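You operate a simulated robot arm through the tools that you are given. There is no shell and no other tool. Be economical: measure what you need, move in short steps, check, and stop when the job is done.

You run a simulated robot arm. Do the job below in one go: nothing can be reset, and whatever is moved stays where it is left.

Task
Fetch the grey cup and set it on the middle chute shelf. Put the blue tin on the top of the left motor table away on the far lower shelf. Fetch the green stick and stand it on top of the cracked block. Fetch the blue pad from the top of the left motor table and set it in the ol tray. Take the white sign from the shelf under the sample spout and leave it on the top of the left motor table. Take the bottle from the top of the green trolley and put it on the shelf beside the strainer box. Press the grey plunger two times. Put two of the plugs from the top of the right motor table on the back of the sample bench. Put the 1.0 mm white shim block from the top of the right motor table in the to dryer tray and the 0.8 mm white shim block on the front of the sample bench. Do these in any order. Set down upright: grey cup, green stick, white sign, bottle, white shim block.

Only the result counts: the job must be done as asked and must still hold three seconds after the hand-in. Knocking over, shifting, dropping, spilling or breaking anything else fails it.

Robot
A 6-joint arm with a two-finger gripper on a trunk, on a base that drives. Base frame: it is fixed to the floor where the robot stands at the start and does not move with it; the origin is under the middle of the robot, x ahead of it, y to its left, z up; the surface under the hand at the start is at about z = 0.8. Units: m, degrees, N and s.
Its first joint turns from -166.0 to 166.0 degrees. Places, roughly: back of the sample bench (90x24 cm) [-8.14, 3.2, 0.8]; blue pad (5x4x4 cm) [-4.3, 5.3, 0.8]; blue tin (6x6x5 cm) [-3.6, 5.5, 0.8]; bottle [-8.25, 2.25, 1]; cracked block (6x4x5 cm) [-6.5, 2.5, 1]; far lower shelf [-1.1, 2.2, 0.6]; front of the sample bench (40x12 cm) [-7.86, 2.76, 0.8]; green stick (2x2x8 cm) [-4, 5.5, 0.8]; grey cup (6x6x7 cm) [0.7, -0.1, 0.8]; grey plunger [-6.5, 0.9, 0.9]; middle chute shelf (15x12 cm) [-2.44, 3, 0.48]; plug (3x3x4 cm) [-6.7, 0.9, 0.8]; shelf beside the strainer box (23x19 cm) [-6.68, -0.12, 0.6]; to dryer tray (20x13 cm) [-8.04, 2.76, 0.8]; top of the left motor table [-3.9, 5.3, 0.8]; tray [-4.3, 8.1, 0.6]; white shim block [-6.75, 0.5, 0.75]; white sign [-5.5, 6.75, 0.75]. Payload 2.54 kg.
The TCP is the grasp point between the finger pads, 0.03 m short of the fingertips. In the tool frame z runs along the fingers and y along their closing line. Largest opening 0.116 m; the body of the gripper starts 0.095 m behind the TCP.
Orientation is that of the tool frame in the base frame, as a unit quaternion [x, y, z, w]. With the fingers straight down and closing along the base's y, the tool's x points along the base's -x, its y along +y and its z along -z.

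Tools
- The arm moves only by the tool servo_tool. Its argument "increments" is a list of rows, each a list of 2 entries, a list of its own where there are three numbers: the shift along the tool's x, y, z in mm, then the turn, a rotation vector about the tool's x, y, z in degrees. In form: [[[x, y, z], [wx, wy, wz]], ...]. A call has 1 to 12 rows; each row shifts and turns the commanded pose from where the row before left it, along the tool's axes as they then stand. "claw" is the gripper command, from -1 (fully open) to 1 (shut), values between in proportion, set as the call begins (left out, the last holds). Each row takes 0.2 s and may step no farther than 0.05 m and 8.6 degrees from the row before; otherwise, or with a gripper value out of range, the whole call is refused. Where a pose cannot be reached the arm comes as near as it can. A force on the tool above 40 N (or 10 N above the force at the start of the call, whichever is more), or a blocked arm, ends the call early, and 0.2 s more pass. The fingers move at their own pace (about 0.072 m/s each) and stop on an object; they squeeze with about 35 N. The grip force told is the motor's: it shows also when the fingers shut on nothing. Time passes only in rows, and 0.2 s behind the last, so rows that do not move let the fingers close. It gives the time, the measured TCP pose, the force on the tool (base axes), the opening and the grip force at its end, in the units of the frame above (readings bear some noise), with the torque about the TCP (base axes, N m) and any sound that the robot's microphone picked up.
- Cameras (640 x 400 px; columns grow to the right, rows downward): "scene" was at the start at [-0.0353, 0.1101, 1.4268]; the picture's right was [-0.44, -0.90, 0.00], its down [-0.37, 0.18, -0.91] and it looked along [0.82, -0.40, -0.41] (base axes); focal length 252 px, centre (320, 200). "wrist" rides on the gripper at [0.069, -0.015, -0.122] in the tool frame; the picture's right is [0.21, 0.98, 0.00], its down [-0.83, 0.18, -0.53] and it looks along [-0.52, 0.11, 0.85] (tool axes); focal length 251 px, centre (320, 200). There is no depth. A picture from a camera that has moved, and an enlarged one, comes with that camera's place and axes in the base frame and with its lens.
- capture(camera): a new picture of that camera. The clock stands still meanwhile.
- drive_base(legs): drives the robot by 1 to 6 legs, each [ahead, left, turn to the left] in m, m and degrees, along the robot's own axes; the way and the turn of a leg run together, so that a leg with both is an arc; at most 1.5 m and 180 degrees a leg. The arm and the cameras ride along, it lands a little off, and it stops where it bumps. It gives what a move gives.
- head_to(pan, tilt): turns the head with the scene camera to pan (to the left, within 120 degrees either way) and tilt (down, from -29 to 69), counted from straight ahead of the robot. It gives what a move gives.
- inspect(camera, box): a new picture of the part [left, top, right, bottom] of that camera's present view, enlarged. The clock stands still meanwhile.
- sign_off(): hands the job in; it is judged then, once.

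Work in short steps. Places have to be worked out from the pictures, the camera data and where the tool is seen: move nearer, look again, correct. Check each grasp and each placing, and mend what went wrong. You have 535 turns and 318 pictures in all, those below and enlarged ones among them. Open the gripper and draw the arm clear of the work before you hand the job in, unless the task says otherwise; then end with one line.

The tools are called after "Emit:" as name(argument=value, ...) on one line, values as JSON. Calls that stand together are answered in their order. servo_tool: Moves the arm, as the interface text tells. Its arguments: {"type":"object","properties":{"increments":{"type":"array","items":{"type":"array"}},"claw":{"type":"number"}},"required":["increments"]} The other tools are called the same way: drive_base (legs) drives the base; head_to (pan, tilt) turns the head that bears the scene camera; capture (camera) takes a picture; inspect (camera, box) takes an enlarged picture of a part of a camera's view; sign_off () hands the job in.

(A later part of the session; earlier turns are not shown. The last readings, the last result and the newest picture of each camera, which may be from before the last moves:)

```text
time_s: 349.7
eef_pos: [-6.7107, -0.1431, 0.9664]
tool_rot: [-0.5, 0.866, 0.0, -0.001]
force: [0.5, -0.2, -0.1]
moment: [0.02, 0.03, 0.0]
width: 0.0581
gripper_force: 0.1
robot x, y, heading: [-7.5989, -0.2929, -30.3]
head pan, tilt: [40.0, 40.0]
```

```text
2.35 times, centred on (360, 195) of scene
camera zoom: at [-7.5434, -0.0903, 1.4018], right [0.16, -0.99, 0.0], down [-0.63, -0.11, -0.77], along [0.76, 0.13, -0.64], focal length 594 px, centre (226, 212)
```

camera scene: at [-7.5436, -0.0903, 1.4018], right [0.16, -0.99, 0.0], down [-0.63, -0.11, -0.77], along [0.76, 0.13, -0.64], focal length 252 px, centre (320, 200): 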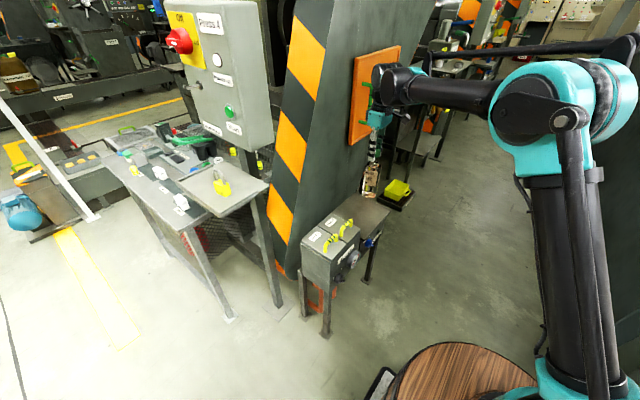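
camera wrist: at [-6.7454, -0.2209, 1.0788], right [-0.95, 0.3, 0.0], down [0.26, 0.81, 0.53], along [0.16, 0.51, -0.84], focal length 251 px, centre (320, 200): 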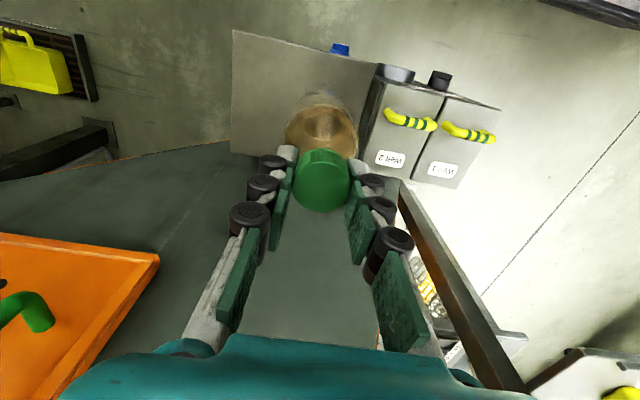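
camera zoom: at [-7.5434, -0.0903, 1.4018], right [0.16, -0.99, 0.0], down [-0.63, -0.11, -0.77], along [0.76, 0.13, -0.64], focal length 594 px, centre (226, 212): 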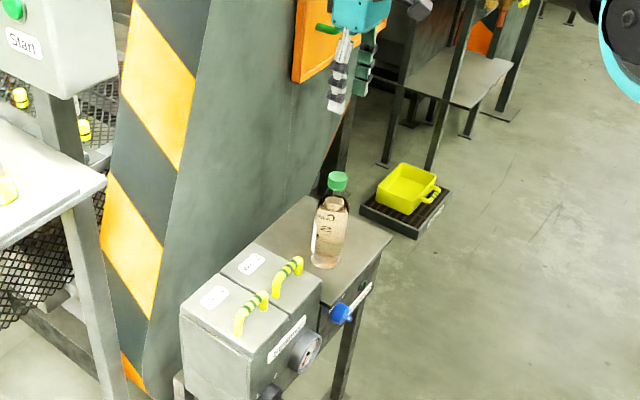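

The bottle stands. I raise and draw in the arm, back out, and slide over to face the right motor table.

Emit:
servo_tool(increments=[[[46, 0, -18], [0, 0, 0]], [[46, 0, -18], [0, 0, 0]], [[46, 0, -18], [0, 0, 0]], [[46, 0, -18], [0, 0, 0]], [[46, 0, -18], [0, 0, 0]], [[46, 0, -18], [0, 0, 0]], [[46, 0, -18], [0, 0, 0]], [[46, 0, -18], [0, 0, 0]], [[46, 0, -18], [0, 0, 0]], [[40, 20, -10], [0, 0, 0]], [[40, 20, 0], [0, 0, 0]]])

Emit:
servo_tool(increments=[[[0, 45, 0], [0, 0, 0]], [[0, 45, 0], [0, 0, 0]]])

Emit:
drive_base(legs=[[-0.55, 0.08, 0], [0, 0.65, 0], [0, 0.6, 0]])

Emit:
head_to(pan=15, tilt=40)

Emit:
capture(camera="scene")

```text
time_s: 352.1
eef_pos: [-6.996, -0.5497, 1.1389]
tool_rot: [-0.5, 0.866, 0.001, -0.001]
force: [1.1, -1.0, -1.3]
moment: [0.01, 0.06, 0.02]
width: 0.0578
gripper_force: 0.1
robot x, y, heading: [-7.6036, -0.2964, -30.5]
head pan, tilt: [40.0, 40.0]
```

```text
time_s: 352.7
eef_pos: [-7.0749, -0.5069, 1.1365]
tool_rot: [-0.5, 0.866, 0.001, -0.001]
force: [0.9, 0.3, 0.4]
moment: [0.0, 0.05, 0.03]
width: 0.0579
gripper_force: 0.0
robot x, y, heading: [-7.6033, -0.2932, -30.3]
head pan, tilt: [40.0, 40.0]
```

```text
time_s: 356.0
eef_pos: [-7.5075, -0.1591, 1.1366]
tool_rot: [-0.5, 0.866, 0.001, -0.001]
force: [0.1, -0.1, -0.4]
moment: [-0.03, -0.01, 0.01]
width: 0.058
gripper_force: 0.0
robot x, y, heading: [-8.0391, 0.0503, -30.4]
head pan, tilt: [40.0, 40.0]
stopped in leg 1: the robot was blocked; the commanded pose is now the measured one
```

```text
time_s: 356.9
eef_pos: [-7.5079, -0.1593, 1.1372]
tool_rot: [-0.5, 0.866, 0.0, 0.0]
force: [-0.1, 0.8, 0.3]
moment: [-0.02, -0.01, -0.02]
width: 0.058
gripper_force: 0.0
robot x, y, heading: [-8.0339, 0.0533, -30.7]
head pan, tilt: [15.0, 40.0]
```

```text
144 pictures are left
camera scene: at [-7.9772, 0.2207, 1.4018], right [-0.27, -0.96, 0.0], down [-0.62, 0.17, -0.77], along [0.74, -0.2, -0.64], focal length 252 px, centre (320, 200)
```

scene: 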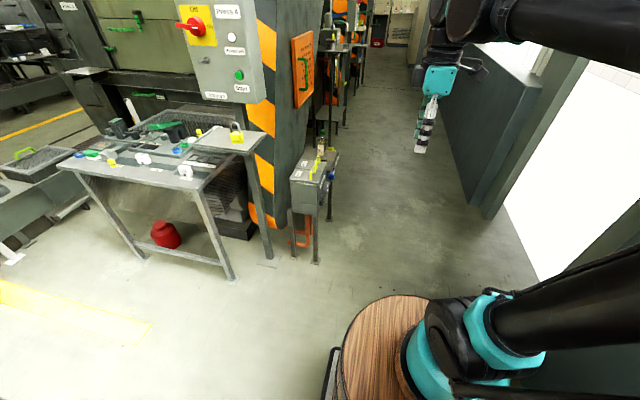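

I touched the bench behind again; I go a touch forward and slide left to the table.

Emit:
drive_base(legs=[[0.06, 0, 0], [0, 0.65, 0], [0, 0.6, 0]])

Emit:
capture(camera="scene")

Emit:
head_to(pan=-110, tilt=35)

Emit:
capture(camera="scene")

```text
time_s: 364.0
eef_pos: [-6.8192, 0.8954, 1.1362]
tool_rot: [-0.503, 0.864, 0.001, -0.001]
force: [1.0, -0.2, 0.6]
moment: [0.01, 0.01, 0.01]
width: 0.0582
gripper_force: 0.1
robot x, y, heading: [-7.3474, 1.0994, -30.2]
head pan, tilt: [15.0, 40.0]
```

```text
143 pictures are left
camera scene: at [-7.2926, 1.272, 1.4018], right [-0.26, -0.97, 0.0], down [-0.62, 0.17, -0.77], along [0.74, -0.2, -0.64], focal length 252 px, centre (320, 200)
```

scene: 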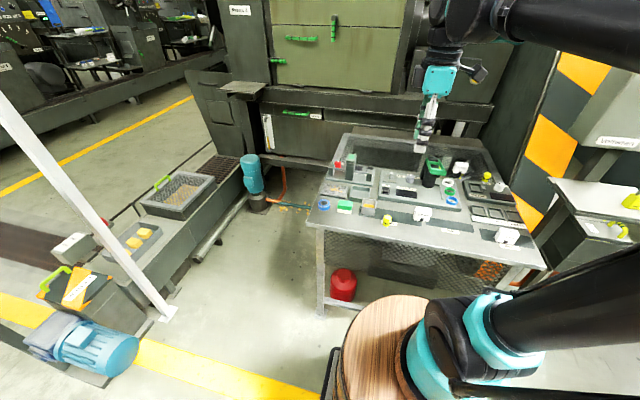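

```text
time_s: 366.1
eef_pos: [-6.8201, 0.8961, 1.1372]
tool_rot: [-0.503, 0.865, 0.001, 0.0]
force: [-0.8, 0.7, 1.3]
moment: [0.04, -0.03, 0.0]
width: 0.0579
gripper_force: 0.2
robot x, y, heading: [-7.3493, 1.1046, -30.1]
head pan, tilt: [-110.0, 35.0]
```

```text
142 pictures are left
camera scene: at [-7.4422, 1.2377, 1.4094], right [-0.64, 0.77, 0.0], down [0.44, 0.37, -0.82], along [-0.63, -0.53, -0.57], focal length 252 px, centre (320, 200)
```

scene: 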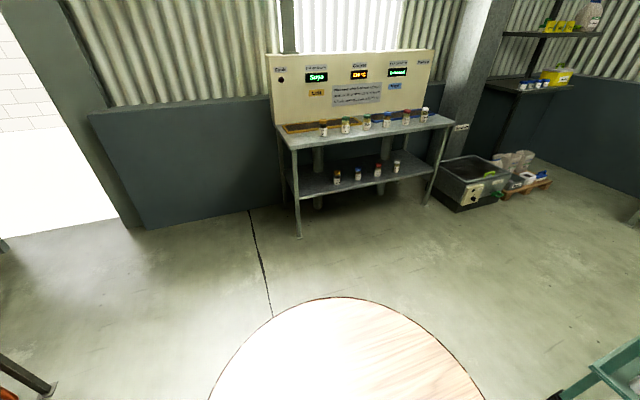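

The bench and its jars are undisturbed. Now I study the table top in detail.

Emit:
head_to(pan=5, tilt=40)

Emit:
capture(camera="scene")

Emit:
inspect(camera="scene", box=[270, 130, 490, 270])

```text
time_s: 368.0
eef_pos: [-6.8187, 0.896, 1.1369]
tool_rot: [-0.504, 0.864, 0.0, 0.0]
force: [0.1, 0.2, -0.4]
moment: [0.0, -0.02, -0.02]
width: 0.0582
gripper_force: 0.0
robot x, y, heading: [-7.3504, 1.1055, -30.0]
head pan, tilt: [5.0, 40.0]
```

```text
141 pictures are left
camera scene: at [-7.2977, 1.2581, 1.4018], right [-0.42, -0.91, 0.0], down [-0.58, 0.27, -0.77], along [0.69, -0.33, -0.64], focal length 252 px, centre (320, 200)
```

scene: 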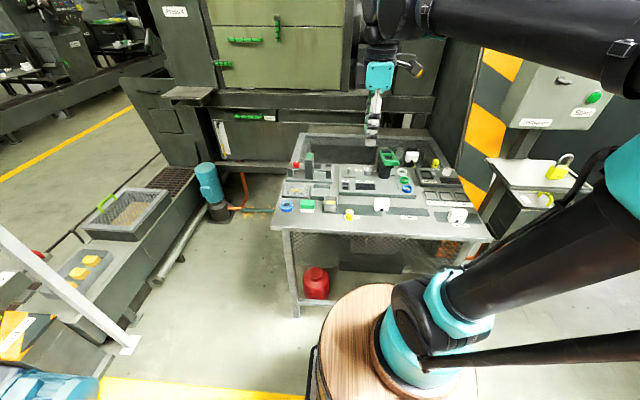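

```text
2.86 times, centred on (380, 200) of scene
camera zoom: at [-7.2977, 1.2581, 1.4018], right [-0.42, -0.91, 0.0], down [-0.58, 0.27, -0.77], along [0.69, -0.33, -0.64], focal length 721 px, centre (149, 200)
```

zoom: 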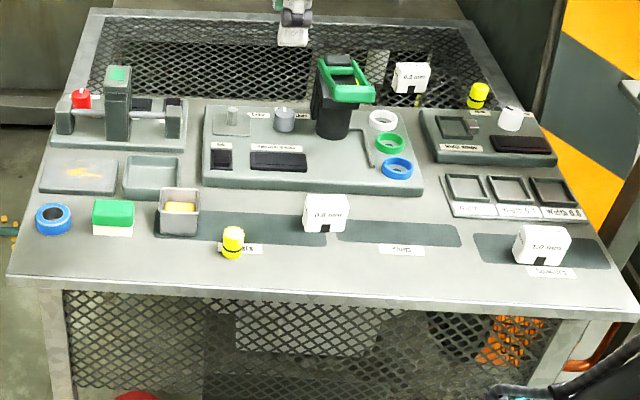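

I need finer views to identify the plunger, the plugs, and the shim labels.

Emit:
inspect(camera="scene", box=[275, 140, 355, 220])

Emit:
inspect(camera="scene", box=[340, 140, 410, 220])

Emit:
inspect(camera="scene", box=[395, 140, 475, 230])

```text
5.00 times, centred on (315, 180) of scene
camera zoom: at [-7.2977, 1.2581, 1.4018], right [-0.42, -0.91, 0.0], down [-0.58, 0.27, -0.77], along [0.69, -0.33, -0.64], focal length 1262 px, centre (345, 300)
```

zoom: 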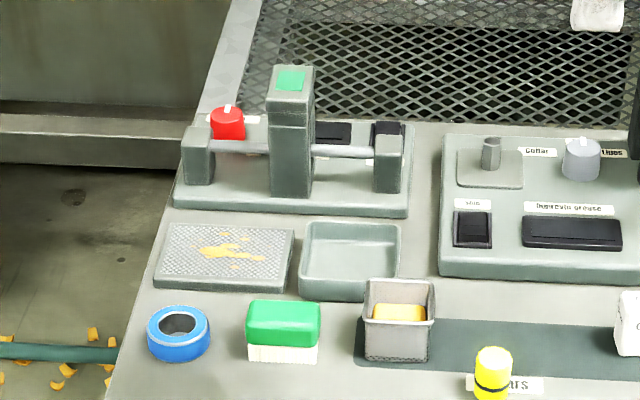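

```text
5.00 times, centred on (375, 180) of scene
camera zoom: at [-7.2977, 1.2581, 1.4018], right [-0.42, -0.91, 0.0], down [-0.58, 0.27, -0.77], along [0.69, -0.33, -0.64], focal length 1262 px, centre (45, 300)
```

zoom: 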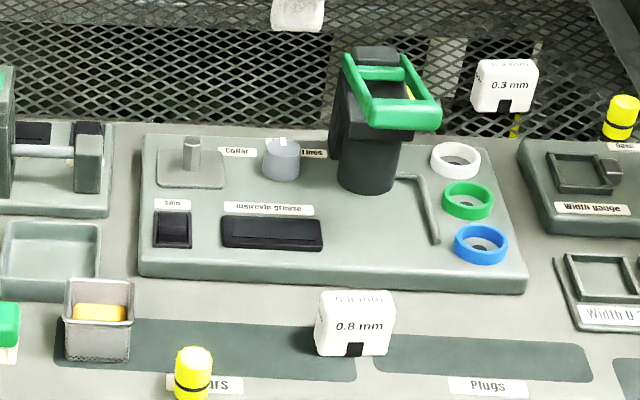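

```text
4.44 times, centred on (435, 185) of scene
camera zoom: at [-7.2977, 1.2581, 1.4018], right [-0.42, -0.91, 0.0], down [-0.58, 0.27, -0.77], along [0.69, -0.33, -0.64], focal length 1122 px, centre (-191, 267)
```

zoom: 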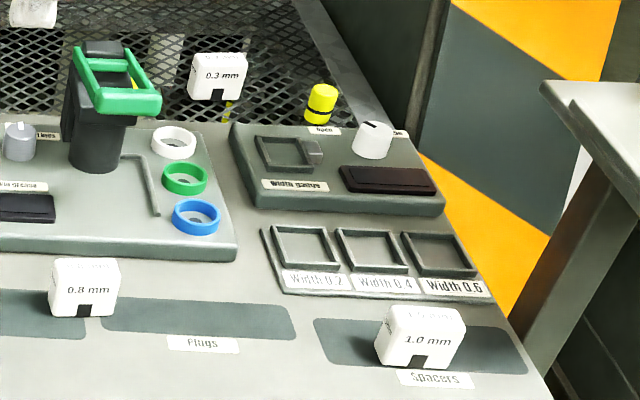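

Identified: plunger = grey post with green top at ≈(-6.495,0.924,0.9); yellow plugs at ≈(-6.75,0.88) and ≈(-6.62,0.35); shims 0.8 at ≈(-6.75,0.73), 1.0 at ≈(-6.92,0.53). I start with the plunger: close the fingers and move above it.

Emit:
servo_tool(increments=[[[-26.3, -38.3, 0], [0, 0, 0]], [[-26.3, -38.3, 0], [0, 0, 0]], [[-26.3, -38.3, 0], [0, 0, 0]], [[-26.3, -38.3, 0], [0, 0, 0]], [[-26.3, -38.3, 0], [0, 0, 0]], [[-26.3, -38.3, 0], [0, 0, 0]], [[-26.3, -38.3, 0], [0, 0, 0]]], claw=1)

Emit:
capture(camera="wrist")

Emit:
inspect(camera="scene", box=[270, 90, 400, 200])

```text
time_s: 369.6
eef_pos: [-6.5005, 0.9254, 1.1374]
tool_rot: [-0.504, 0.864, 0.0, -0.001]
force: [-0.6, 0.1, 0.7]
moment: [0.01, -0.1, 0.01]
width: 0.0
gripper_force: 28.5
robot x, y, heading: [-7.3474, 1.1039, -30.1]
head pan, tilt: [5.0, 40.0]
```

```text
136 pictures are left
camera wrist: at [-6.5203, 0.8568, 1.2594], right [-0.96, 0.3, 0.0], down [0.25, 0.81, 0.53], along [0.16, 0.51, -0.84], focal length 251 px, centre (320, 200)
```

wrist: 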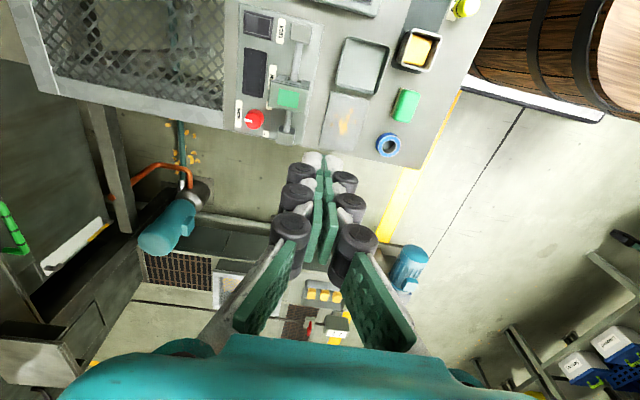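

```text
3.64 times, centred on (335, 145) of scene
camera zoom: at [-7.2982, 1.2581, 1.4018], right [-0.42, -0.91, 0.0], down [-0.58, 0.27, -0.77], along [0.69, -0.33, -0.64], focal length 918 px, centre (266, 400)
```

zoom: 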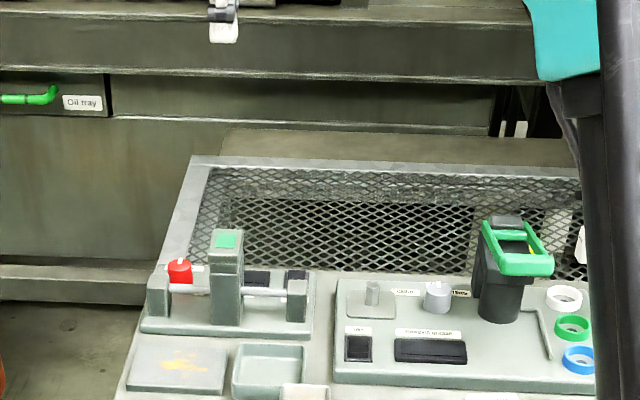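

Post top triangulated at (-6.4545,0.908,0.873). To be sure which part is the plunger, I enlarge the labels on both devices.

Emit:
inspect(camera="scene", box=[284, 146, 324, 176])

Emit:
inspect(camera="scene", box=[340, 160, 380, 195])

Emit:
inspect(camera="wrist", box=[220, 0, 420, 160])

```text
13.33 times, centred on (304, 161) of scene
camera zoom: at [-7.2982, 1.2581, 1.4018], right [-0.42, -0.91, 0.0], down [-0.58, 0.27, -0.77], along [0.69, -0.33, -0.64], focal length 3366 px, centre (533, 720)
```

zoom: 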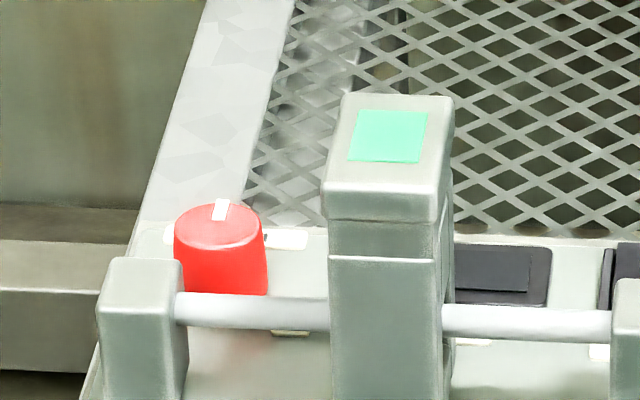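

```text
11.43 times, centred on (360, 178) of scene
camera zoom: at [-7.2982, 1.2581, 1.4018], right [-0.42, -0.91, 0.0], down [-0.58, 0.27, -0.77], along [0.69, -0.33, -0.64], focal length 2885 px, centre (-137, 457)
```

zoom: 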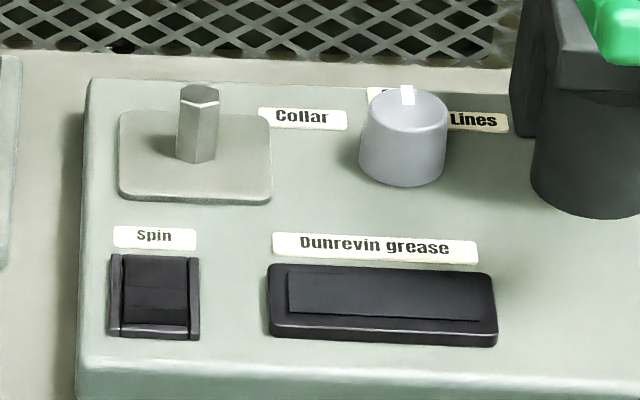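

```text
2.50 times, centred on (320, 80) of wrist
camera zoom: at [-6.5203, 0.8568, 1.2594], right [-0.96, 0.3, 0.0], down [0.25, 0.81, 0.53], along [0.16, 0.51, -0.84], focal length 629 px, centre (320, 500)
```

zoom: 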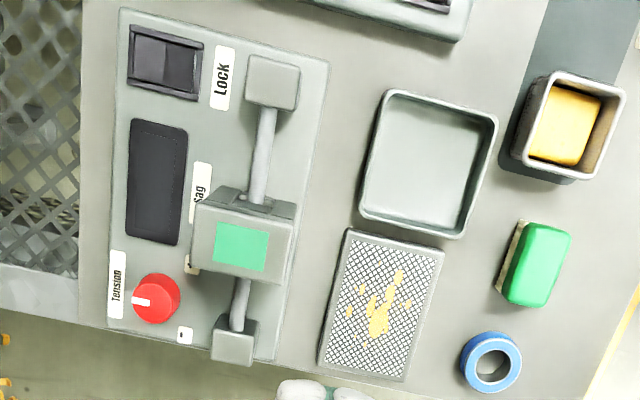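

The tension tester's grey head (green patch, sliding seam) is the plunger. I move over it and lower to just above its top.

Emit:
servo_tool(increments=[[[-7.5, -48, 0], [0, 0, 0]], [[0, 0, 40], [0, 0, 0]], [[0, 0, 40], [0, 0, 0]], [[0, 0, 40], [0, 0, 0]], [[0, 0, 40], [0, 0, 0]], [[0, 0, 40], [0, 0, 0]]])

Emit:
capture(camera="wrist")

Emit:
inspect(camera="scene", box=[270, 110, 360, 190])

```text
time_s: 371.0
eef_pos: [-6.4515, 0.9078, 0.9338]
tool_rot: [-0.503, 0.864, 0.001, -0.001]
force: [0.2, -0.5, 0.8]
moment: [0.0, 0.01, -0.02]
width: 0.0
gripper_force: 28.2
robot x, y, heading: [-7.3438, 1.1006, -30.1]
head pan, tilt: [5.0, 40.0]
```

```text
131 pictures are left
camera wrist: at [-6.4713, 0.8393, 1.057], right [-0.96, 0.3, 0.0], down [0.25, 0.81, 0.53], along [0.16, 0.51, -0.84], focal length 251 px, centre (320, 200)
```

wrist: 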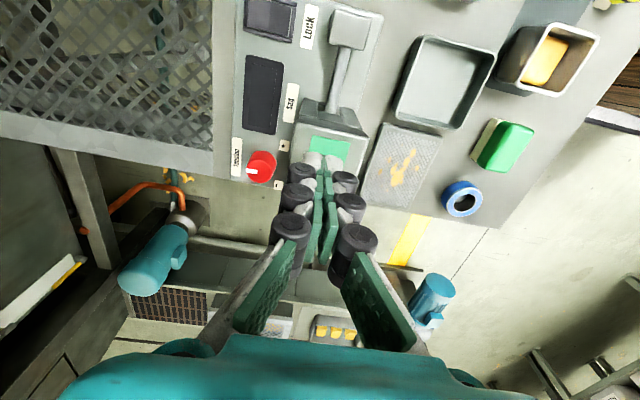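

```text
5.00 times, centred on (315, 150) of scene
camera zoom: at [-7.2978, 1.2582, 1.4018], right [-0.42, -0.91, 0.0], down [-0.58, 0.27, -0.77], along [0.69, -0.33, -0.64], focal length 1262 px, centre (345, 450)
```

zoom: 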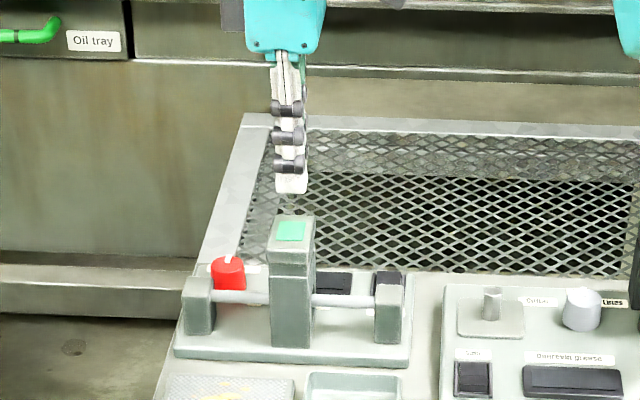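

Tips are ~30 mm above the top, well centred. First press: down in small steps until it bottoms out.

Emit:
servo_tool(increments=[[[-1, 4, 15], [0, 0, 0]], [[0, 0, 10], [0, 0, 0]], [[0, 0, 4], [0, 0, 0]], [[0, 0, 4], [0, 0, 0]], [[0, 0, 4], [0, 0, 0]]])

Emit:
inspect(camera="scene", box=[270, 110, 360, 190])

```text
time_s: 372.2
eef_pos: [-6.4537, 0.9099, 0.8999]
tool_rot: [-0.503, 0.864, 0.001, 0.0]
force: [-0.6, 0.1, -0.3]
moment: [0.02, 0.01, -0.01]
width: 0.0
gripper_force: 28.3
robot x, y, heading: [-7.349, 1.1046, -30.0]
head pan, tilt: [5.0, 40.0]
```

```text
5.00 times, centred on (315, 150) of scene
camera zoom: at [-7.2976, 1.2582, 1.4018], right [-0.42, -0.91, 0.0], down [-0.58, 0.27, -0.77], along [0.69, -0.33, -0.64], focal length 1262 px, centre (345, 450)
```

zoom: 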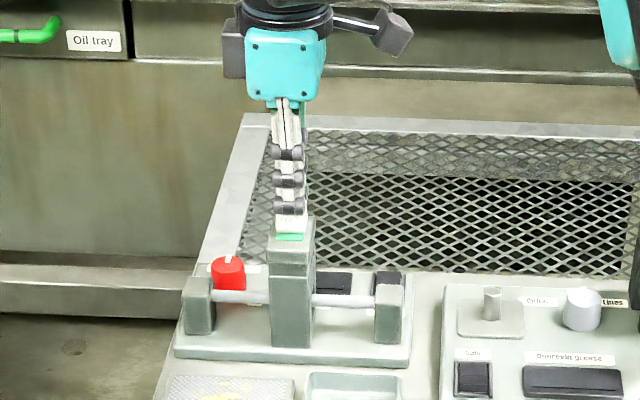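

Almost touching. I press on in 2–3 mm steps.

Emit:
servo_tool(increments=[[[0, 0, 2], [0, 0, 0]], [[0, 0, 2], [0, 0, 0]], [[0, 0, 2], [0, 0, 0]], [[0, 0, 2], [0, 0, 0]], [[0, 0, 2], [0, 0, 0]]])

Emit:
inspect(camera="scene", box=[270, 110, 360, 190])

```text
time_s: 373.4
eef_pos: [-6.4532, 0.9095, 0.891]
tool_rot: [-0.503, 0.864, 0.001, 0.0]
force: [0.6, -2.7, 20.2]
moment: [-0.13, 0.0, 0.0]
width: 0.0058
gripper_force: 28.8
robot x, y, heading: [-7.3462, 1.1034, -30.1]
head pan, tilt: [5.0, 40.0]
heard: click
```

```text
5.00 times, centred on (315, 150) of scene
camera zoom: at [-7.2985, 1.2582, 1.4018], right [-0.42, -0.91, 0.0], down [-0.58, 0.27, -0.77], along [0.69, -0.33, -0.64], focal length 1262 px, centre (345, 450)
```

zoom: 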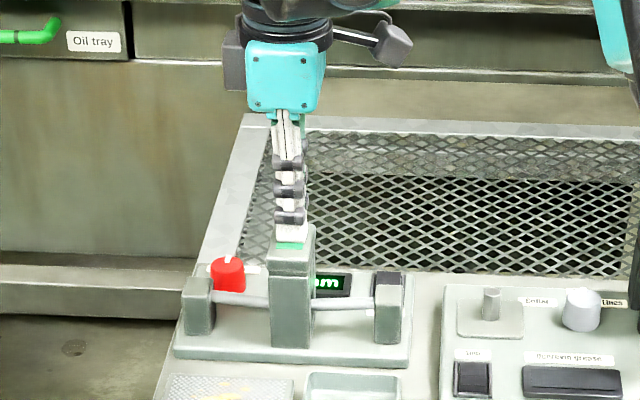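

A click was heard and the display lit: press 1. I release by rising 20 mm.

Emit:
servo_tool(increments=[[[0, 0, -8], [0, 0, 0]], [[0, 0, -12], [0, 0, 0]], [[0, 0, 0], [0, 0, 0]], [[0, 0, 0], [0, 0, 0]]])

Emit:
inspect(camera="scene", box=[270, 110, 360, 190])

```text
time_s: 374.4
eef_pos: [-6.4527, 0.9133, 0.9093]
tool_rot: [-0.503, 0.864, 0.0, 0.0]
force: [0.0, -0.1, 0.4]
moment: [0.0, -0.01, 0.02]
width: 0.0
gripper_force: 28.1
robot x, y, heading: [-7.3511, 1.1038, -30.1]
head pan, tilt: [5.0, 40.0]
```

```text
5.00 times, centred on (315, 150) of scene
camera zoom: at [-7.2976, 1.2582, 1.4018], right [-0.42, -0.91, 0.0], down [-0.58, 0.27, -0.77], along [0.69, -0.32, -0.64], focal length 1262 px, centre (345, 450)
```

zoom: 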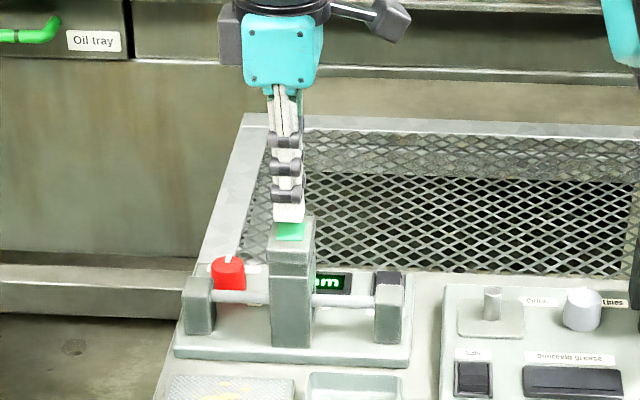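

The head sprang back up. Second press: same depth.

Emit:
servo_tool(increments=[[[0, 0, 8], [0, 0, 0]], [[0, 0, 4], [0, 0, 0]], [[0, 0, 2], [0, 0, 0]], [[0, 0, 2], [0, 0, 0]], [[0, 0, 2], [0, 0, 0]], [[0, 0, 2], [0, 0, 0]]])

```text
time_s: 375.8
eef_pos: [-6.4527, 0.9103, 0.8907]
tool_rot: [-0.503, 0.864, 0.001, 0.0]
force: [4.8, 1.1, 26.5]
moment: [0.02, -0.14, -0.04]
width: 0.0061
gripper_force: 28.8
robot x, y, heading: [-7.3475, 1.102, -30.2]
head pan, tilt: [5.0, 40.0]
heard: click
```

Second click: done. I rise well clear and move above the front plug near (-6.75,0.88).

Emit:
servo_tool(increments=[[[0, 0, -20], [0, 0, 0]], [[0, 0, -40], [0, 0, 0]], [[0, 0, -50], [0, 0, 0]], [[25, 35, 0], [0, 0, 0]], [[25, 35, 0], [0, 0, 0]], [[25, 35, 0], [0, 0, 0]], [[25, 35, 0], [0, 0, 0]], [[25, 35, 0], [0, 0, 0]], [[25, 35, 0], [0, 0, 0]], [[24, 36, 0], [0, 0, 0]]], claw=1)

Emit:
servo_tool(increments=[[[0, 0, 0], [0, 0, 0]], [[0, 0, 0], [0, 0, 0]]], claw=-0.1)

Emit:
capture(camera="wrist")

Emit:
inspect(camera="scene", box=[270, 130, 490, 270])

```text
time_s: 378.0
eef_pos: [-6.7523, 0.8791, 1.001]
tool_rot: [-0.503, 0.864, 0.001, -0.001]
force: [0.4, -0.2, -1.0]
moment: [-0.02, 0.06, 0.0]
width: 0.0
gripper_force: 28.6
robot x, y, heading: [-7.3499, 1.1029, -30.2]
head pan, tilt: [5.0, 40.0]
```

```text
time_s: 378.6
eef_pos: [-6.7515, 0.8799, 1.0013]
tool_rot: [-0.503, 0.864, 0.0, 0.0]
force: [-0.1, -1.0, 0.1]
moment: [-0.01, 0.02, 0.01]
width: 0.0641
gripper_force: 0.2
robot x, y, heading: [-7.3492, 1.1052, -30.0]
head pan, tilt: [5.0, 40.0]
```

```text
126 pictures are left
camera wrist: at [-6.7726, 0.8107, 1.1239], right [-0.96, 0.3, 0.0], down [0.25, 0.81, 0.53], along [0.16, 0.51, -0.84], focal length 251 px, centre (320, 200)
```

wrist: 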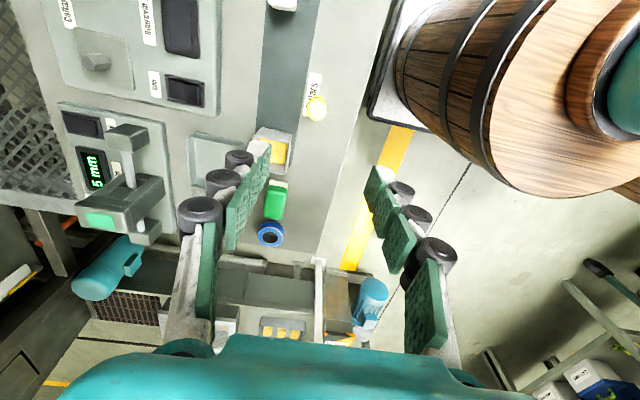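

```text
2.86 times, centred on (380, 200) of scene
camera zoom: at [-7.2977, 1.2581, 1.4018], right [-0.42, -0.91, 0.0], down [-0.58, 0.27, -0.77], along [0.69, -0.33, -0.64], focal length 721 px, centre (149, 200)
```

zoom: 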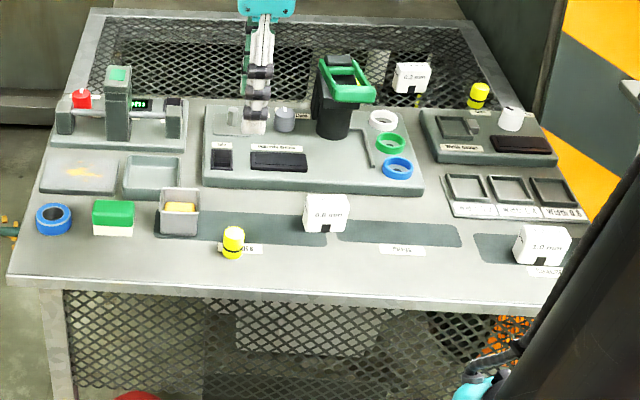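

Plug top triangulated at (-6.747,0.878,≈0.79). I lower round it and close.

Emit:
servo_tool(increments=[[[-1, -4, 45], [0, 0, 0]], [[0, 0, 45], [0, 0, 0]], [[0, 0, 45], [0, 0, 0]], [[0, 0, 40], [0, 0, 0]], [[0, 0, 14], [0, 0, 0]], [[0, 0, 10], [0, 0, 0]]])

Emit:
capture(camera="wrist")

```text
time_s: 380.0
eef_pos: [-6.749, 0.8788, 0.7984]
tool_rot: [-0.503, 0.865, 0.0, 0.0]
force: [-0.2, 0.1, 0.0]
moment: [-0.03, -0.02, 0.0]
width: 0.064
gripper_force: 0.0
robot x, y, heading: [-7.3477, 1.1036, -30.2]
head pan, tilt: [5.0, 40.0]
```

```text
124 pictures are left
camera wrist: at [-6.7692, 0.8111, 0.9207], right [-0.96, 0.3, 0.0], down [0.25, 0.81, 0.53], along [0.16, 0.51, -0.84], focal length 251 px, centre (320, 200)
```

wrist: 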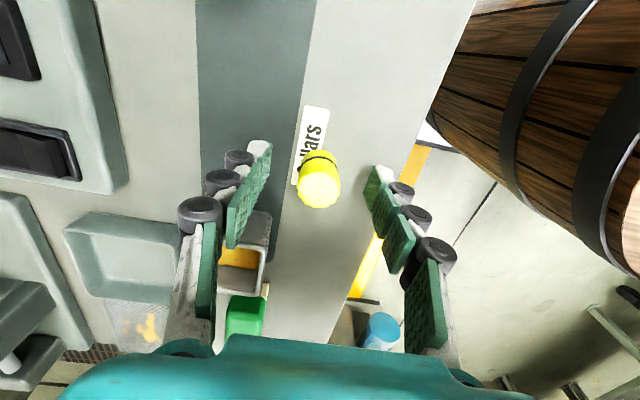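

The plug is between the fingers. Close and lift.

Emit:
servo_tool(increments=[[[0, 0, 0], [0, 0, 0]], [[0, 0, 0], [0, 0, 0]], [[0, 0, 0], [0, 0, 0]]], claw=1)

Emit:
servo_tool(increments=[[[0, 0, -20], [0, 0, 0]], [[0, 0, -40], [0, 0, 0]], [[0, 0, -40], [0, 0, 0]], [[0, 0, -40], [0, 0, 0]], [[0, 0, -40], [0, 0, 0]], [[0, 45, -40], [0, 0, 0]], [[0, 45, -20], [0, 0, 0]]])

Emit:
capture(camera="wrist")

```text
time_s: 380.8
eef_pos: [-6.7495, 0.8802, 0.799]
tool_rot: [-0.503, 0.864, 0.001, -0.001]
force: [1.5, -0.1, 0.3]
moment: [-0.01, -0.02, 0.01]
width: 0.0237
gripper_force: 35.3
robot x, y, heading: [-7.3508, 1.1065, -29.8]
head pan, tilt: [5.0, 40.0]
```

```text
refused: row 6 steps farther than a row can; nothing moved
```

```text
123 pictures are left
camera wrist: at [-6.7691, 0.811, 0.921], right [-0.96, 0.3, 0.0], down [0.25, 0.81, 0.53], along [0.16, 0.51, -0.84], focal length 251 px, centre (320, 200)
```

wrist: 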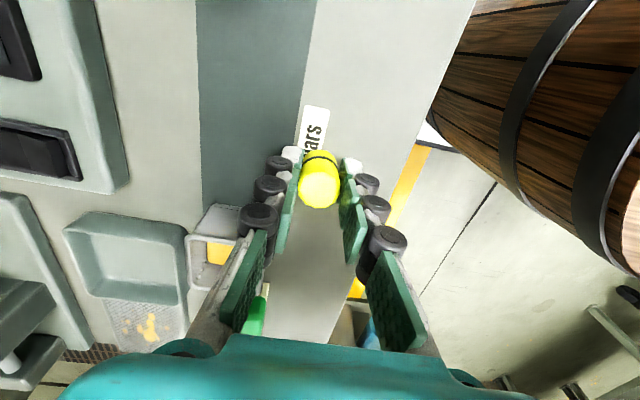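

Held. I lift it, draw back, then turn and reverse along the corridor to the sample bench.

Emit:
servo_tool(increments=[[[0, 0, -20], [0, 0, 0]], [[0, 0, -40], [0, 0, 0]], [[0, 0, -40], [0, 0, 0]], [[0, 0, -40], [0, 0, 0]], [[0, 0, -40], [0, 0, 0]], [[0, 20, -40], [0, 0, 0]], [[0, 20, -40], [0, 0, 0]], [[0, 20, -40], [0, 0, 0]]])

Emit:
drive_base(legs=[[-0.1, 0.0, 0], [0, 0, -90], [-0.9, -0.3, 0], [-0.9, -0.35, 0]])

Emit:
head_to(pan=-90, tilt=40)

Emit:
capture(camera="scene")

```text
time_s: 382.6
eef_pos: [-6.8002, 0.9064, 1.0998]
tool_rot: [-0.503, 0.864, 0.001, 0.0]
force: [0.5, -0.4, -0.9]
moment: [-0.01, 0.04, 0.0]
width: 0.0236
gripper_force: 34.9
robot x, y, heading: [-7.3447, 1.1069, -30.4]
head pan, tilt: [5.0, 40.0]
```

```text
time_s: 396.8
eef_pos: [-7.2939, 2.4937, 1.0998]
tool_rot: [0.238, 0.971, 0.001, 0.0]
force: [-0.5, 0.0, -1.2]
moment: [-0.01, 0.01, -0.01]
width: 0.0236
gripper_force: 35.5
robot x, y, heading: [-7.1178, 3.0459, -118.0]
head pan, tilt: [5.0, 40.0]
```

```text
time_s: 398.5
eef_pos: [-7.2935, 2.4934, 1.0987]
tool_rot: [0.238, 0.971, 0.001, 0.0]
force: [-0.7, -1.3, 0.1]
moment: [-0.03, 0.01, 0.0]
width: 0.0236
gripper_force: 34.9
robot x, y, heading: [-7.1176, 3.0457, -118.0]
head pan, tilt: [-90.0, 40.0]
```

```text
122 pictures are left
camera scene: at [-7.0014, 3.1229, 1.4018], right [0.47, 0.88, 0.0], down [0.57, -0.3, -0.77], along [-0.68, 0.36, -0.64], focal length 252 px, centre (320, 200)
```

scene: 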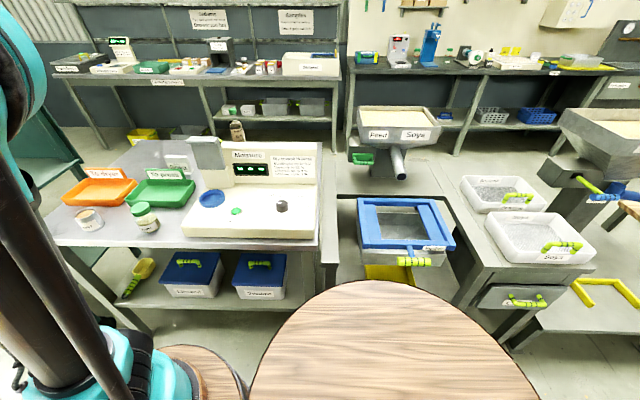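

Emit:
inspect(camera="scene", box=[30, 110, 340, 260])

```text
2.06 times, centred on (185, 185) of scene
camera zoom: at [-7.0014, 3.1229, 1.4018], right [0.47, 0.88, 0.0], down [0.57, -0.3, -0.77], along [-0.68, 0.36, -0.64], focal length 521 px, centre (599, 231)
```

zoom: 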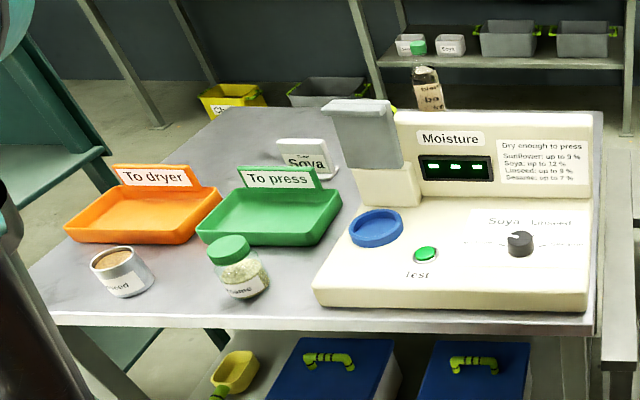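

The back strip's free spot behind the trays is around (-8.255,2.926). I shift 0.1 m closer to the bench and swing the arm round in two legs, staying high.

Emit:
drive_base(legs=[[0, -0.1, 0]])

Emit:
servo_tool(increments=[[[35.8, -31.4, 0], [0, 0, 0]], [[35.8, -31.4, 0], [0, 0, 0]], [[35.8, -31.4, 0], [0, 0, 0]], [[35.8, -31.4, 0], [0, 0, 0]], [[35.8, -31.4, 0], [0, 0, 0]], [[35.8, -31.4, 0], [0, 0, 0]], [[35.8, -31.4, 0], [0, 0, 0]], [[35.8, -31.4, 0], [0, 0, 0]]])

Emit:
servo_tool(increments=[[[44.5, 12.5, 0], [0, 0, 0]], [[44.5, 12.5, 0], [0, 0, 0]], [[44.5, 12.5, 0], [0, 0, 0]], [[44.5, 12.5, 0], [0, 0, 0]], [[44.5, 12.5, 0], [0, 0, 0]], [[44.5, 12.5, 0], [0, 0, 0]], [[44.5, 12.5, 0], [0, 0, 0]], [[44.5, 12.5, 0], [0, 0, 0]], [[44.5, 12.5, 0], [0, 0, 0]], [[44.5, 12.5, 0], [0, 0, 0]], [[44.5, 12.5, 0], [0, 0, 0]], [[44.5, 12.5, 0], [0, 0, 0]]])

Emit:
capture(camera="wrist")

Emit:
capture(camera="scene")

```text
time_s: 399.6
eef_pos: [-7.3819, 2.5413, 1.0993]
tool_rot: [0.237, 0.972, 0.001, 0.0]
force: [-0.4, 1.0, 0.5]
moment: [-0.01, 0.03, 0.03]
width: 0.0237
gripper_force: 34.9
robot x, y, heading: [-7.2061, 3.0937, -117.9]
head pan, tilt: [-90.0, 40.0]
```

```text
time_s: 401.4
eef_pos: [-7.7547, 2.4477, 1.0974]
tool_rot: [0.236, 0.972, 0.001, 0.0]
force: [0.3, 0.2, 0.1]
moment: [-0.03, 0.07, -0.01]
width: 0.0235
gripper_force: 35.1
robot x, y, heading: [-7.2094, 3.0961, -118.1]
head pan, tilt: [-90.0, 40.0]
```

```text
time_s: 404.1
eef_pos: [-8.1596, 2.8277, 1.0989]
tool_rot: [0.236, 0.972, 0.001, 0.0]
force: [1.9, 0.8, 0.6]
moment: [0.08, 0.09, 0.0]
width: 0.0238
gripper_force: 35.1
robot x, y, heading: [-7.2071, 3.0957, -117.8]
head pan, tilt: [-90.0, 40.0]
```

```text
120 pictures are left
camera wrist: at [-8.2268, 2.8454, 1.2209], right [0.26, 0.97, 0.0], down [0.82, -0.22, 0.53], along [0.52, -0.14, -0.85], focal length 251 px, centre (320, 200)
```

wrist: 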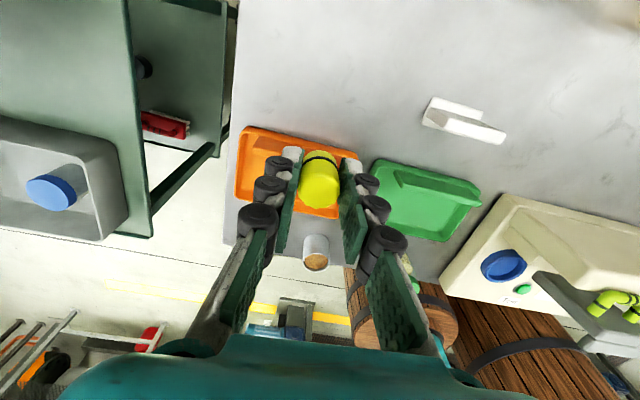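

```text
119 pictures are left
camera scene: at [-7.0913, 3.1712, 1.4018], right [0.47, 0.88, 0.0], down [0.57, -0.3, -0.77], along [-0.68, 0.36, -0.64], focal length 252 px, centre (320, 200)
```

scene: 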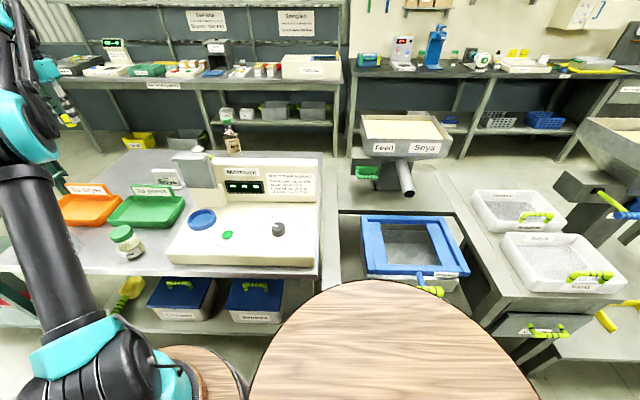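

I now fit the bench: back strip is depth 0.39–0.63 m from its front. I go to (-8.245,2.92) and lower to just above the surface.

Emit:
servo_tool(increments=[[[39, 14, 0], [0, 0, 0]], [[39, 14, 0], [0, 0, 0]], [[40, 15, 0], [0, 0, 0]], [[0, 0, 45], [0, 0, 0]], [[0, 0, 45], [0, 0, 0]], [[0, 0, 45], [0, 0, 0]], [[0, 0, 45], [0, 0, 0]], [[0, 0, 35], [0, 0, 0]]])

Emit:
capture(camera="wrist")

```text
time_s: 405.9
eef_pos: [-8.2453, 2.9, 0.8967]
tool_rot: [0.237, 0.971, 0.001, 0.002]
force: [-0.5, 0.7, 0.0]
moment: [-0.01, -0.03, -0.01]
width: 0.0236
gripper_force: 34.8
out of reach, approached as far as the arm can: row 1, 2, 3, 5, 6, 7, 8
robot x, y, heading: [-7.203, 3.096, -117.8]
head pan, tilt: [-90.0, 40.0]
```

```text
118 pictures are left
camera wrist: at [-8.3137, 2.9167, 1.0189], right [0.26, 0.97, 0.0], down [0.81, -0.22, 0.54], along [0.52, -0.14, -0.84], focal length 251 px, centre (320, 200)
```

wrist: 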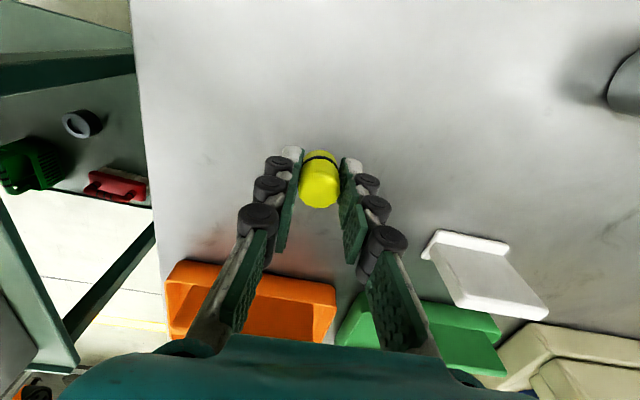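

Slightly stretched, but the plug is over the back strip. I lower further in fine steps.

Emit:
servo_tool(increments=[[[-5, -5, 20], [0, 0, 0]], [[0, 0, 10], [0, 0, 0]], [[0, 0, 8], [0, 0, 0]], [[0, 0, 5], [0, 0, 0]], [[0, 0, 4], [0, 0, 0]], [[0, 0, 3], [0, 0, 0]]])

```text
time_s: 407.2
eef_pos: [-8.2613, 2.8911, 0.8524]
tool_rot: [0.237, 0.972, 0.002, 0.002]
force: [0.0, 0.3, -0.7]
moment: [-0.02, -0.03, 0.01]
width: 0.0237
gripper_force: 34.8
out of reach, approached as far as the arm can: row 1, 2, 4
robot x, y, heading: [-7.2046, 3.1011, -117.8]
head pan, tilt: [-90.0, 40.0]
```

Emit:
servo_tool(increments=[[[0, 0, 4], [0, 0, 0]], [[0, 0, 3], [0, 0, 0]], [[0, 0, 3], [0, 0, 0]], [[0, 0, 3], [0, 0, 0]], [[0, 0, 3], [0, 0, 0]], [[0, 0, 3], [0, 0, 0]]])

Emit:
capture(camera="wrist")

```text
time_s: 408.6
eef_pos: [-8.2644, 2.8911, 0.837]
tool_rot: [0.237, 0.972, 0.0, 0.002]
force: [-2.4, -3.0, 30.0]
moment: [-0.15, 0.03, -0.03]
width: 0.0237
gripper_force: 34.8
out of reach, approached as far as the arm can: row 2, 5
robot x, y, heading: [-7.2087, 3.0959, -118.1]
head pan, tilt: [-90.0, 40.0]
```

```text
117 pictures are left
camera wrist: at [-8.3326, 2.9084, 0.9598], right [0.26, 0.97, 0.0], down [0.82, -0.22, 0.54], along [0.52, -0.14, -0.84], focal length 251 px, centre (320, 200)
```

wrist: 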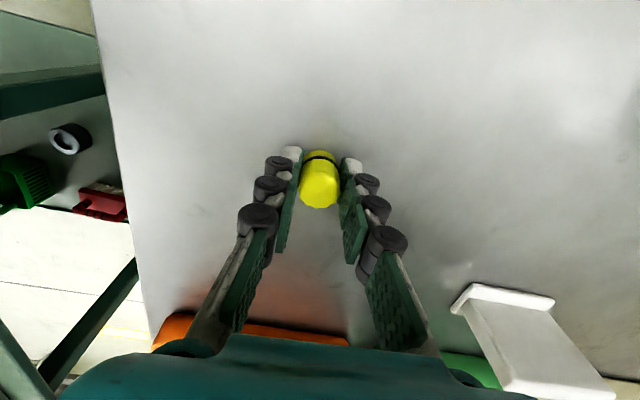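

Contact on the bench. I release and rise.

Emit:
servo_tool(increments=[[[0, 0, -1], [0, 0, 0]], [[0, 0, 0], [0, 0, 0]], [[0, 0, 0], [0, 0, 0]]], claw=0.0)

Emit:
servo_tool(increments=[[[-5, 0, -20], [0, 0, 0]], [[-10, 0, -40], [0, 0, 0]], [[-20, 0, -40], [0, 0, 0]], [[-25, 0, -40], [0, 0, 0]], [[-25, 0, -40], [0, 0, 0]], [[-25, 0, -40], [0, 0, 0]]])

Emit:
capture(camera="wrist")

```text
time_s: 409.4
eef_pos: [-8.2667, 2.8911, 0.8361]
tool_rot: [0.237, 0.972, 0.002, 0.001]
force: [-0.4, -0.2, -0.4]
moment: [0.0, 0.05, -0.02]
width: 0.0579
gripper_force: 0.0
robot x, y, heading: [-7.2057, 3.0925, -117.9]
head pan, tilt: [-90.0, 40.0]
```

```text
time_s: 410.9
eef_pos: [-8.1697, 2.8429, 1.0562]
tool_rot: [0.237, 0.971, 0.001, 0.0]
force: [-0.4, 1.2, 0.2]
moment: [0.02, -0.02, -0.02]
width: 0.058
gripper_force: 0.0
robot x, y, heading: [-7.2082, 3.0981, -118.0]
head pan, tilt: [-90.0, 40.0]
```

```text
116 pictures are left
camera wrist: at [-8.2375, 2.8604, 1.1782], right [0.26, 0.97, 0.0], down [0.82, -0.22, 0.54], along [0.52, -0.14, -0.84], focal length 251 px, centre (320, 200)
```

wrist: 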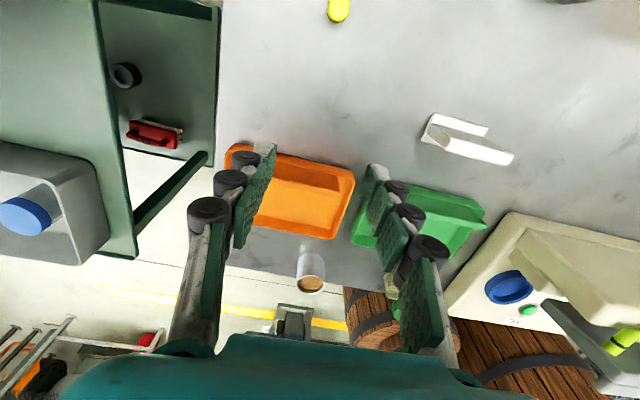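

Plug 1 stands on the back strip. I swing the arm back and return to the motor table for the second plug.

Emit:
servo_tool(increments=[[[-46, -13, 0], [0, 0, 0]], [[-46, -13, 0], [0, 0, 0]], [[-46, -13, 0], [0, 0, 0]], [[-46, -13, 0], [0, 0, 0]], [[-46, -13, 0], [0, 0, 0]], [[-46, -13, 0], [0, 0, 0]], [[-46, -13, 0], [0, 0, 0]], [[-46, -13, 0], [0, 0, 0]], [[-46, -13, -5], [0, 0, 0]], [[-46, -13, -5], [0, 0, 0]], [[-46, -13, -5], [0, 0, 0]], [[-46, -13, -5], [0, 0, 0]]])

Emit:
servo_tool(increments=[[[-35.8, 31.4, 0], [0, 0, 0]], [[-35.8, 31.4, 0], [0, 0, 0]], [[-35.8, 31.4, 0], [0, 0, 0]], [[-35.8, 31.4, 0], [0, 0, 0]], [[-35.8, 31.4, 0], [0, 0, 0]], [[-35.8, 31.4, 0], [0, 0, 0]], [[-35.8, 31.4, 0], [0, 0, 0]]])

Emit:
drive_base(legs=[[0.9, 0.4, 0], [0.9, 0.35, 0], [0, 0, 88], [0.1, 0, 0]])

Emit:
head_to(pan=5, tilt=40)

Emit:
capture(camera="scene")

```text
time_s: 413.4
eef_pos: [-7.8399, 2.4032, 1.1082]
tool_rot: [0.237, 0.971, 0.003, 0.002]
force: [-0.5, 0.5, 0.1]
moment: [-0.06, -0.05, -0.02]
width: 0.0579
gripper_force: 0.0
out of reach, approached as far as the arm can: row 2, 3, 4, 5, 6, 7, 8, 9, 10, 12
robot x, y, heading: [-7.2043, 3.0969, -118.0]
head pan, tilt: [-90.0, 40.0]
```

```text
time_s: 415.1
eef_pos: [-7.676, 2.2959, 1.1536]
tool_rot: [0.237, 0.971, 0.003, 0.001]
force: [-0.9, 0.0, -0.1]
moment: [-0.03, -0.05, 0.0]
width: 0.0582
gripper_force: 0.0
out of reach, approached as far as the arm can: row 1, 2, 3, 4, 5, 6, 7
robot x, y, heading: [-7.207, 3.0962, -118.0]
head pan, tilt: [-90.0, 40.0]
```

```text
time_s: 427.1
eef_pos: [-7.0141, 0.2485, 1.1548]
tool_rot: [-0.196, 0.981, 0.002, -0.009]
force: [-9.8, -3.3, 3.6]
moment: [0.39, -1.17, -0.31]
width: 0.058
gripper_force: 0.0
robot x, y, heading: [-7.3296, 1.1159, -66.5]
head pan, tilt: [-90.0, 40.0]
stopped in leg 3: the force on the tool passed its limit at 207 N (the readings are from after the stop); the commanded pose is now the measured one
```

```text
time_s: 428.8
eef_pos: [-7.0133, 0.2478, 1.1554]
tool_rot: [-0.195, 0.981, 0.002, -0.01]
force: [-20.9, -6.3, -0.1]
moment: [0.89, -2.48, -0.69]
width: 0.058
gripper_force: 0.0
robot x, y, heading: [-7.3289, 1.1147, -66.2]
head pan, tilt: [5.0, 40.0]
```

```text
115 pictures are left
camera scene: at [-7.201, 1.2139, 1.402], right [-0.88, -0.48, 0.0], down [-0.31, 0.56, -0.77], along [0.37, -0.67, -0.64], focal length 252 px, centre (320, 200)
```

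scene: 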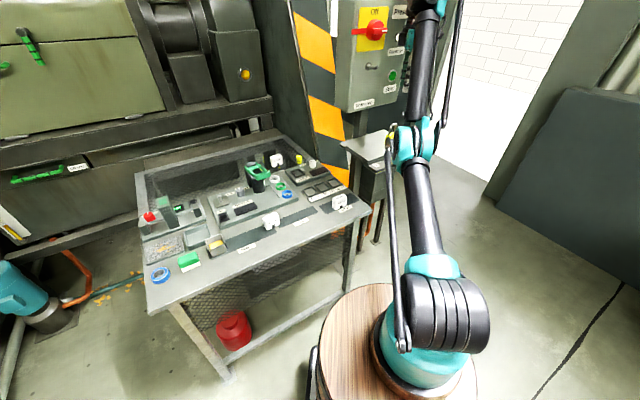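

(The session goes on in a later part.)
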